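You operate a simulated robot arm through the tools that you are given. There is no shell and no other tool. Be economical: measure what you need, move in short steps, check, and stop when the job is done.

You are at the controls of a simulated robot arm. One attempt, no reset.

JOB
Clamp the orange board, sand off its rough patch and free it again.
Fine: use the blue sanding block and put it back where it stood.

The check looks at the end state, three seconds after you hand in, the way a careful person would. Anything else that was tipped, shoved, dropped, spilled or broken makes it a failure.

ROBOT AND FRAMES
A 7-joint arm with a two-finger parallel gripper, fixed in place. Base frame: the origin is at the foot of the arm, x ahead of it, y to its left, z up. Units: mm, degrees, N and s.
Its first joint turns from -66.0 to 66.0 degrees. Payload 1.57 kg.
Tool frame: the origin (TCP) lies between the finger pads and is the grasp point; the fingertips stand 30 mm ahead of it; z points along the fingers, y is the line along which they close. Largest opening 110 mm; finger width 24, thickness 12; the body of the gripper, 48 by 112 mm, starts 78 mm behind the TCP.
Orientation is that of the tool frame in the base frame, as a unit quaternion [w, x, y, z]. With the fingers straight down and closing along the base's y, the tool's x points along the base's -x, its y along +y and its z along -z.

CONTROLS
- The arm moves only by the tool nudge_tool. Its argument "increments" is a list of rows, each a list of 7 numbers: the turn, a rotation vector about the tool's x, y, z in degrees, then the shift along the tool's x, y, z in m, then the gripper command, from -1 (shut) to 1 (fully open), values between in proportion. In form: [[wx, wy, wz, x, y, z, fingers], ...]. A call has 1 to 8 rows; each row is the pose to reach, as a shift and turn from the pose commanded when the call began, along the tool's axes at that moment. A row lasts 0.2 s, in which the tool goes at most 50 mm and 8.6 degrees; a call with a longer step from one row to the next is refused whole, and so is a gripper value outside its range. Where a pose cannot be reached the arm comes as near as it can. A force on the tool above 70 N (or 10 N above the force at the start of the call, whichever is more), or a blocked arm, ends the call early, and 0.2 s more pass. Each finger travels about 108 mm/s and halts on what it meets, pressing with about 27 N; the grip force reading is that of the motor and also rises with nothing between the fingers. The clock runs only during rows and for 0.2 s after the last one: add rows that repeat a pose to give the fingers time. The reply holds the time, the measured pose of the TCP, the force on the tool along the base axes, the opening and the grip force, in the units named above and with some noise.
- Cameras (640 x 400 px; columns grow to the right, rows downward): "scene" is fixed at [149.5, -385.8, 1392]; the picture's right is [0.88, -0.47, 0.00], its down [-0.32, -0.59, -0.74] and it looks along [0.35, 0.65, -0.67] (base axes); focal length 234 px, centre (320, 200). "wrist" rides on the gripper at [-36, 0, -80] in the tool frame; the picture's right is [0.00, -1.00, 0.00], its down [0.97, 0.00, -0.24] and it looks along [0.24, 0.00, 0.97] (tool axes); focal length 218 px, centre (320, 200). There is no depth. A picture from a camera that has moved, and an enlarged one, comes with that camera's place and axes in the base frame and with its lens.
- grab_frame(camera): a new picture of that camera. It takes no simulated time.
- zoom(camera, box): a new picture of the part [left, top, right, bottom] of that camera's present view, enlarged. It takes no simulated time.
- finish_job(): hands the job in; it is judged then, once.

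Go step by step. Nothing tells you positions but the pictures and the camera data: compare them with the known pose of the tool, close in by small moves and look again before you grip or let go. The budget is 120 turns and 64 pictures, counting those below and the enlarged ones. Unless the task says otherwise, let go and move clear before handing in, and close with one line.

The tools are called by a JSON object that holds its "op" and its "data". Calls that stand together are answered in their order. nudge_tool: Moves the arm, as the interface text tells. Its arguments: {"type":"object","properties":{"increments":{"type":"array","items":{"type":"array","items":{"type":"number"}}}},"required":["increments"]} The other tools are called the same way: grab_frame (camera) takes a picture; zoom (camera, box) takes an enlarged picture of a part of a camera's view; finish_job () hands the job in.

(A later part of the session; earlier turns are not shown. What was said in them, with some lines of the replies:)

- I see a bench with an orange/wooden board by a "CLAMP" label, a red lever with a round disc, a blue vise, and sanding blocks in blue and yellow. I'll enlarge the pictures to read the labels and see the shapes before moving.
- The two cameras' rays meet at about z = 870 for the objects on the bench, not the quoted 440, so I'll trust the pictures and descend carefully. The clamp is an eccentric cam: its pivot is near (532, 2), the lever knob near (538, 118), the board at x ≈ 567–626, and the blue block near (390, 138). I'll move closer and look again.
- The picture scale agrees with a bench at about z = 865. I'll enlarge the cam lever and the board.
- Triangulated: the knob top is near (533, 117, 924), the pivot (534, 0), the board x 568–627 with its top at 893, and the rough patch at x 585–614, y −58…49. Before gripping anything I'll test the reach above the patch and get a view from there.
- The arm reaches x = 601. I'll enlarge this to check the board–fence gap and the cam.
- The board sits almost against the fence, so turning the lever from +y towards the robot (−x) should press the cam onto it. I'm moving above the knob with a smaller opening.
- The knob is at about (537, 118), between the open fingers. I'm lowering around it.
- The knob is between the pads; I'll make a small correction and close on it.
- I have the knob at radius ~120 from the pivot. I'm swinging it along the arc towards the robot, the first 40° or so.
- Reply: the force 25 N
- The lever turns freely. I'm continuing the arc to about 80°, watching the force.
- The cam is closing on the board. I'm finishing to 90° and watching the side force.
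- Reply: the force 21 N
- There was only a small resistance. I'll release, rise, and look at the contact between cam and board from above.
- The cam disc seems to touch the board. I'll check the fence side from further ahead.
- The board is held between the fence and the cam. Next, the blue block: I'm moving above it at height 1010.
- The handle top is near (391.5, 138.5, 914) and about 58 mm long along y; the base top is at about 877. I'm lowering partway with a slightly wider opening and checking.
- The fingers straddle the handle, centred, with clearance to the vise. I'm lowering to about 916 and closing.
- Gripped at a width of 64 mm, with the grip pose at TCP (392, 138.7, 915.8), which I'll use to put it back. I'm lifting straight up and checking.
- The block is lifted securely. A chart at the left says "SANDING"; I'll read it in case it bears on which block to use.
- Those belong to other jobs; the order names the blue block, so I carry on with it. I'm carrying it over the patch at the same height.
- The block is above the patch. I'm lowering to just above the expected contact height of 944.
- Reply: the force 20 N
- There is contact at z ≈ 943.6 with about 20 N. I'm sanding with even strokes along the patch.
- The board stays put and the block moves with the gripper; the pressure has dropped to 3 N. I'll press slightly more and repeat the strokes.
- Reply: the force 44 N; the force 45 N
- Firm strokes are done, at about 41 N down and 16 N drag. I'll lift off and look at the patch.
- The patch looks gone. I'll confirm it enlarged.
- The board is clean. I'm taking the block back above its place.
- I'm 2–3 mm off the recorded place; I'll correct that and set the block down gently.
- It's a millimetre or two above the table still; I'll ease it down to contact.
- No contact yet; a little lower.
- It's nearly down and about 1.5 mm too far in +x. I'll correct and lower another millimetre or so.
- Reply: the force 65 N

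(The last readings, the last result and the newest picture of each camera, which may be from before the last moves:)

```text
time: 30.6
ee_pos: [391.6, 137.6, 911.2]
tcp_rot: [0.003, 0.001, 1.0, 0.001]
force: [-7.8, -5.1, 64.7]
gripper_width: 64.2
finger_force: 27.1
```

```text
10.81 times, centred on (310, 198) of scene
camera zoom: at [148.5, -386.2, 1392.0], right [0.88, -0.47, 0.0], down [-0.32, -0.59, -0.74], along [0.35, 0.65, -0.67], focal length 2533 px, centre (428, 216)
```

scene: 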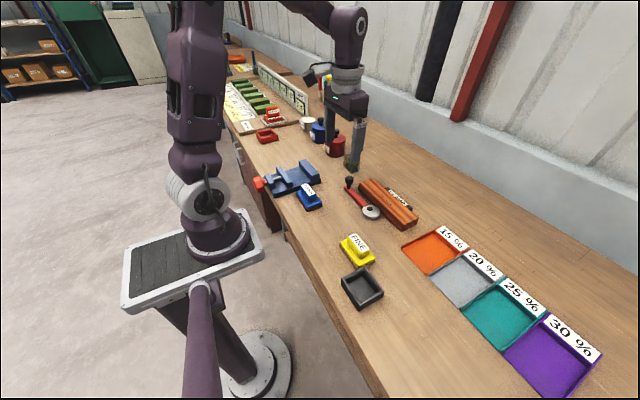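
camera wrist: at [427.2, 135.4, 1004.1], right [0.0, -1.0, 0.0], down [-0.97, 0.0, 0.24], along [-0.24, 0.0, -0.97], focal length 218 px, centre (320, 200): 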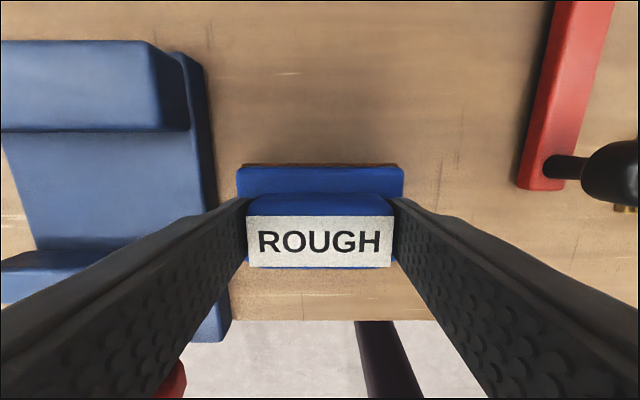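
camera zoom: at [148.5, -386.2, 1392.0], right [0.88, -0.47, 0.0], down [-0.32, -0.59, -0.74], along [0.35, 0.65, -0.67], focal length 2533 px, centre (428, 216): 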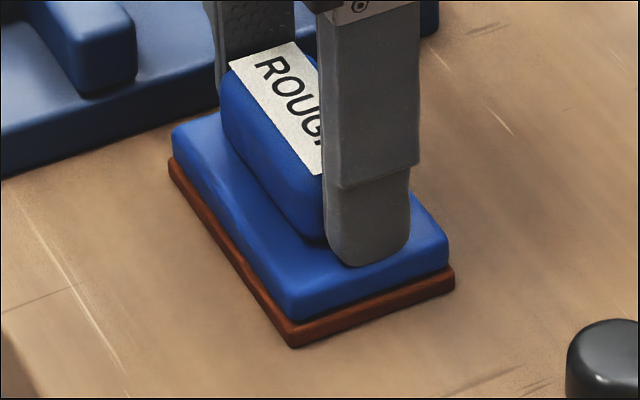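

The block is now down on the table with firm contact. I'll ease up a millimetre, open, and rise straight.

{"op": "nudge_tool", "data": {"increments": [[0, 0, 0, 0, 0, -0.0013, -1], [0, 0, 0, 0, 0, -0.0013, -0.2], [0, 0, 0, 0, 0, -0.0013, 0.42], [0, 0, 0, 0, 0, -0.0013, 0.42], [0, 0, 0, 0, 0, -0.03, 0.42], [0, 0, 0, 0, 0, -0.065, 0.42], [0, 0, 0, 0, 0, -0.09, 0.42]]}}

{"op": "zoom", "data": {"camera": "scene", "box": [260, 150, 360, 225]}}

{"op": "grab_frame", "data": {"camera": "wrist"}}

```text
time: 32.2
ee_pos: [391.8, 139.1, 998.9]
tcp_rot: [0.0, 0.0, 1.0, 0.0]
force: [-0.7, 0.1, -0.4]
gripper_width: 78.2
finger_force: 0.1
```

```text
5.33 times, centred on (310, 188) of scene
camera zoom: at [149.5, -385.8, 1392.0], right [0.88, -0.47, 0.0], down [-0.32, -0.59, -0.74], along [0.35, 0.65, -0.67], focal length 1250 px, centre (373, 267)
```

zoom: 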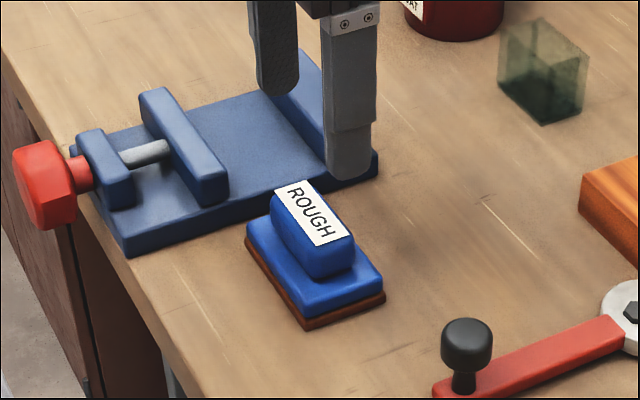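

```text
19 pictures are left
camera wrist: at [429.8, 137.6, 1078.7], right [0.0, -1.0, 0.0], down [-0.97, 0.0, 0.24], along [-0.24, 0.0, -0.97], focal length 218 px, centre (320, 200)
```

wrist: 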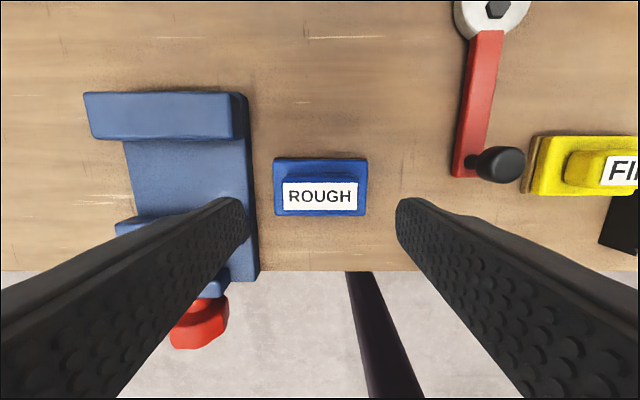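

The block stands where it was, to within about a millimetre. Now I'll undo the clamp, moving over the knob at (413, 0).

{"op": "nudge_tool", "data": {"increments": [[0, 0, 0, -0.007, -0.046, 0, 0.1], [0, 0, 0, -0.014, -0.092, 0, 0.1], [0, 0, 0, -0.0224, -0.138, 0, 0.1], [0, 0, 0, -0.0224, -0.138, 0.02, 0.1]]}}

{"op": "grab_frame", "data": {"camera": "wrist"}}

```text
time: 33.2
ee_pos: [412.4, 1.1, 981.0]
tcp_rot: [0.0, 0.0, 1.0, 0.0]
force: [0.5, 0.3, 0.3]
gripper_width: 60.5
finger_force: 0.1
```

```text
18 pictures are left
camera wrist: at [449.8, -1.0, 1060.0], right [0.0, -1.0, 0.0], down [-0.97, 0.0, 0.24], along [-0.24, 0.0, -0.97], focal length 218 px, centre (320, 200)
```

wrist: 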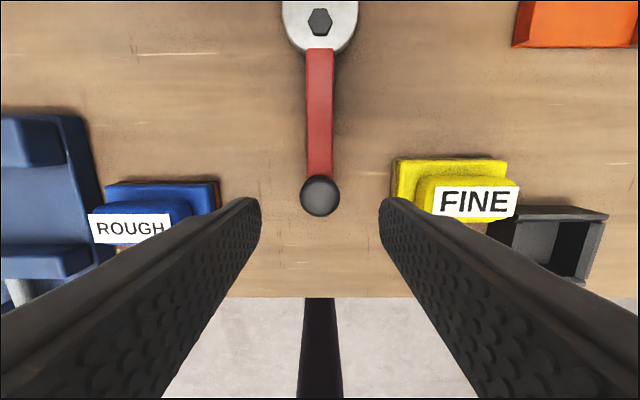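

The knob is centred between the fingers. I'm lowering and gripping it.

{"op": "nudge_tool", "data": {"increments": [[0, 0, 0, 0, 0, 0.02, 0.1], [0, 0, 0, 0, 0, 0.04, 0.1], [0, 0, 0, 0, 0, 0.05, 0.1], [0, 0, 0, 0, 0, 0.05, -0.3], [0, 0, 0, 0, 0, 0.05, -1], [0, 0, 0, 0, 0, 0.05, -1]]}}

```text
time: 34.6
ee_pos: [412.5, -0.4, 930.3]
tcp_rot: [0.0, 0.0, 1.0, 0.0]
force: [-0.4, -0.1, -9.9]
gripper_width: 27.2
finger_force: 37.9
```

Knob gripped. I'm swinging it back along the arc, first half.

{"op": "nudge_tool", "data": {"increments": [[0, 0, 0, -0.0005, 0.0105, 0, -1], [0, 0, 0, -0.0018, 0.021, 0, -1], [0, 0, 0, -0.0059, 0.0374, 0, -1], [0, 0, 0, -0.0122, 0.053, 0, -1], [0, 0, 0, -0.0207, 0.0677, 0, -1], [0, 0, 0, -0.0311, 0.081, 0, -1], [0, 0, 0, -0.0432, 0.0927, 0, -1]]}}

{"op": "zoom", "data": {"camera": "scene", "box": [310, 140, 430, 230]}}

```text
time: 36.2
ee_pos: [454.5, 91.7, 928.6]
tcp_rot: [-0.001, 0.0, 1.0, 0.0]
force: [-2.0, -3.5, -7.0]
gripper_width: 27.5
finger_force: 37.5
```

```text
4.44 times, centred on (370, 185) of scene
camera zoom: at [149.5, -385.8, 1392.0], right [0.88, -0.47, 0.0], down [-0.32, -0.59, -0.74], along [0.35, 0.65, -0.67], focal length 1041 px, centre (98, 267)
```

zoom: 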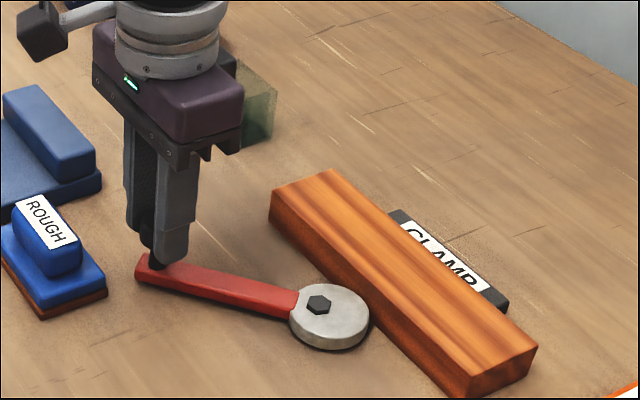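

The cam backs off the board. I'm going the rest of the way to the lever's starting position.

{"op": "nudge_tool", "data": {"increments": [[0, 0, 0, -0.0137, 0.0099, 0, -1], [0, 0, 0, -0.0286, 0.0178, 0, -1], [0, 0, 0, -0.0444, 0.0236, 0, -1], [0, 0, 0, -0.061, 0.0271, 0, -1], [0, 0, 0, -0.0778, 0.0283, 0, -1], [0, 0, 0, -0.0803, 0.0283, 0, -1]]}}

{"op": "zoom", "data": {"camera": "scene", "box": [310, 130, 430, 220]}}

{"op": "grab_frame", "data": {"camera": "wrist"}}

```text
time: 37.6
ee_pos: [535.3, 120.1, 931.5]
tcp_rot: [0.0, 0.0, 1.0, -0.001]
force: [-10.7, -15.7, 23.6]
gripper_width: 27.0
finger_force: 38.0
```

```text
4.44 times, centred on (370, 175) of scene
camera zoom: at [148.8, -386.3, 1392.0], right [0.88, -0.47, 0.0], down [-0.32, -0.59, -0.74], along [0.35, 0.65, -0.67], focal length 1041 px, centre (98, 311)
```

zoom: 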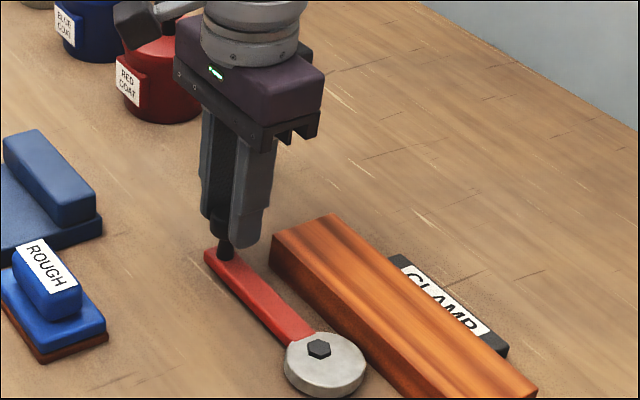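

```text
15 pictures are left
camera wrist: at [572.9, 119.2, 1010.4], right [0.0, -1.0, 0.0], down [-0.97, 0.0, 0.24], along [-0.24, 0.0, -0.97], focal length 218 px, centre (320, 200)
```

wrist: 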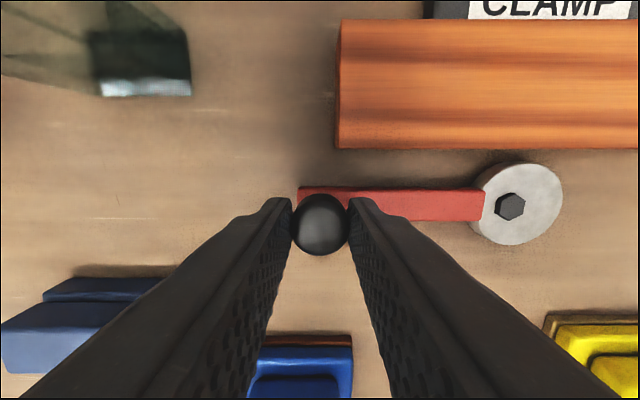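

The lever is back at its starting stop. I'll relax slightly, open, and rise clear.

{"op": "nudge_tool", "data": {"increments": [[0, 0, 0, 0.0015, -0.0015, 0, -1], [0, 0, 0, 0.0015, -0.0015, 0, -0.3], [0, 0, 0, 0.0015, -0.0015, 0, 0.1], [0, 0, 0, 0.0015, -0.0015, 0, 0.1], [0, 0, 0, 0.0015, -0.0015, -0.04, 0.1], [0, 0, 0, 0.0015, -0.0015, -0.08, 0.1], [0, 0, 0, 0.04, -0.03, -0.11, 0.1], [0, 0, 0, 0.08, -0.05, -0.13, 0.1]]}}

{"op": "grab_frame", "data": {"camera": "wrist"}}

{"op": "zoom", "data": {"camera": "scene", "box": [240, 140, 440, 310]}}

```text
refused: row 7 steps farther than a row can; nothing moved
```

```text
14 pictures are left
camera wrist: at [572.9, 119.2, 1010.4], right [0.0, -1.0, 0.0], down [-0.97, 0.0, 0.24], along [-0.24, 0.0, -0.97], focal length 218 px, centre (320, 200)
```

wrist: 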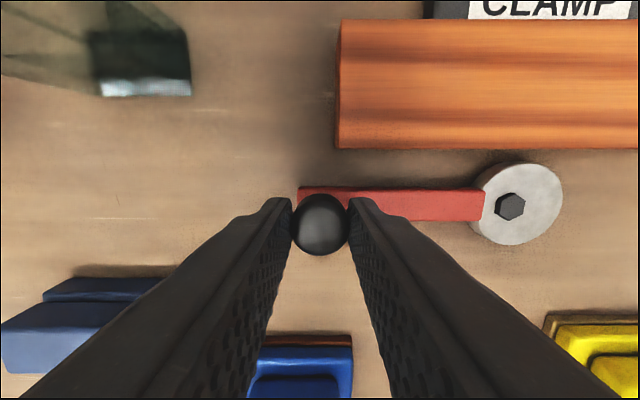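

```text
2.35 times, centred on (340, 225) of scene
camera zoom: at [148.8, -386.3, 1392.0], right [0.88, -0.47, 0.0], down [-0.32, -0.59, -0.74], along [0.35, 0.65, -0.67], focal length 551 px, centre (273, 141)
```

zoom: 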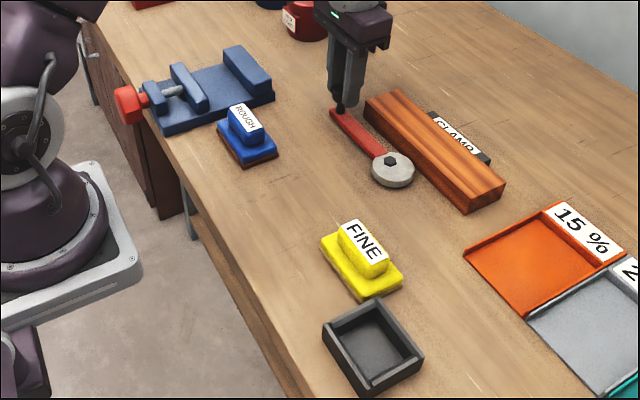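

A row was too long, so nothing moved. Again with shorter steps.

{"op": "nudge_tool", "data": {"increments": [[0, 0, 0, 0.001, -0.001, 0, -1], [0, 0, 0, 0.001, -0.001, 0, -0.3], [0, 0, 0, 0.001, -0.001, 0, 0.1], [0, 0, 0, 0.001, -0.001, 0, 0.1], [0, 0, 0, 0.001, -0.001, -0.03, 0.1], [0, 0, 0, 0.001, -0.001, -0.07, 0.1], [0, 0, 0, 0.02, -0.01, -0.1, 0.1], [0, 0, 0, 0.05, -0.03, -0.12, 0.1]]}}

{"op": "grab_frame", "data": {"camera": "wrist"}}

{"op": "zoom", "data": {"camera": "scene", "box": [240, 140, 440, 310]}}

```text
time: 39.4
ee_pos: [484.1, 91.4, 1052.0]
tcp_rot: [0.0, 0.001, 1.0, 0.0]
force: [-0.5, 0.5, 0.5]
gripper_width: 60.6
finger_force: 0.1
```

```text
12 pictures are left
camera wrist: at [522.3, 90.1, 1130.1], right [0.0, -1.0, 0.0], down [-0.97, 0.0, 0.24], along [-0.24, 0.0, -0.97], focal length 218 px, centre (320, 200)
```

wrist: 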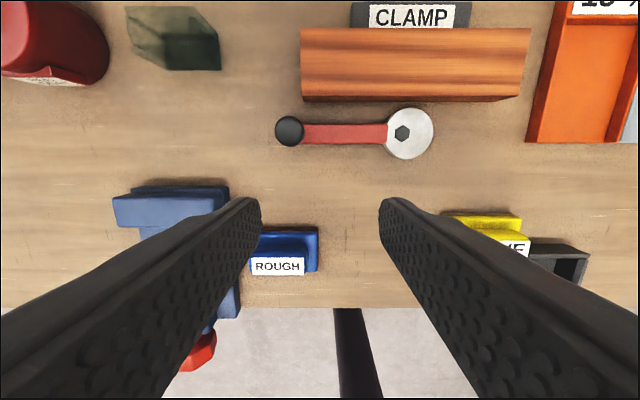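

```text
2.35 times, centred on (340, 225) of scene
camera zoom: at [149.5, -385.7, 1392.0], right [0.88, -0.47, 0.0], down [-0.32, -0.59, -0.74], along [0.35, 0.65, -0.67], focal length 551 px, centre (273, 141)
```

zoom: 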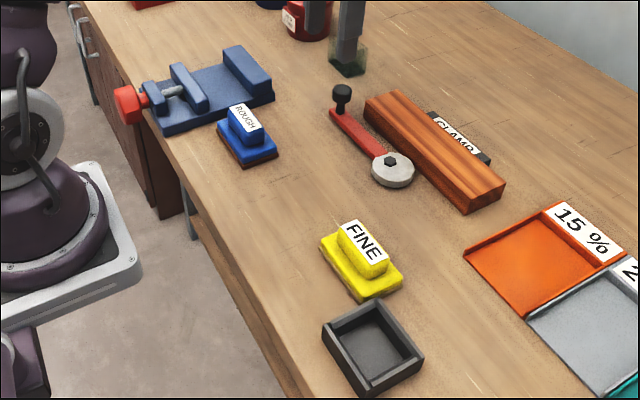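

The lever is back at its start, the board is free and clean, the blue block stands where it was, and nothing else has moved. The gripper is clear, so I'm handing in.

{"op": "finish_job", "data": {}}

```text
The job is handed in.
```

The orange board was clamped with the cam lever, sanded clean with the blue block and freed again, with the block back to within about 1 mm of where it stood. The blue block is labelled "ROUGH" and the yellow one "FINE"; I took "Fine:" as a lead-in and followed the colour you named.
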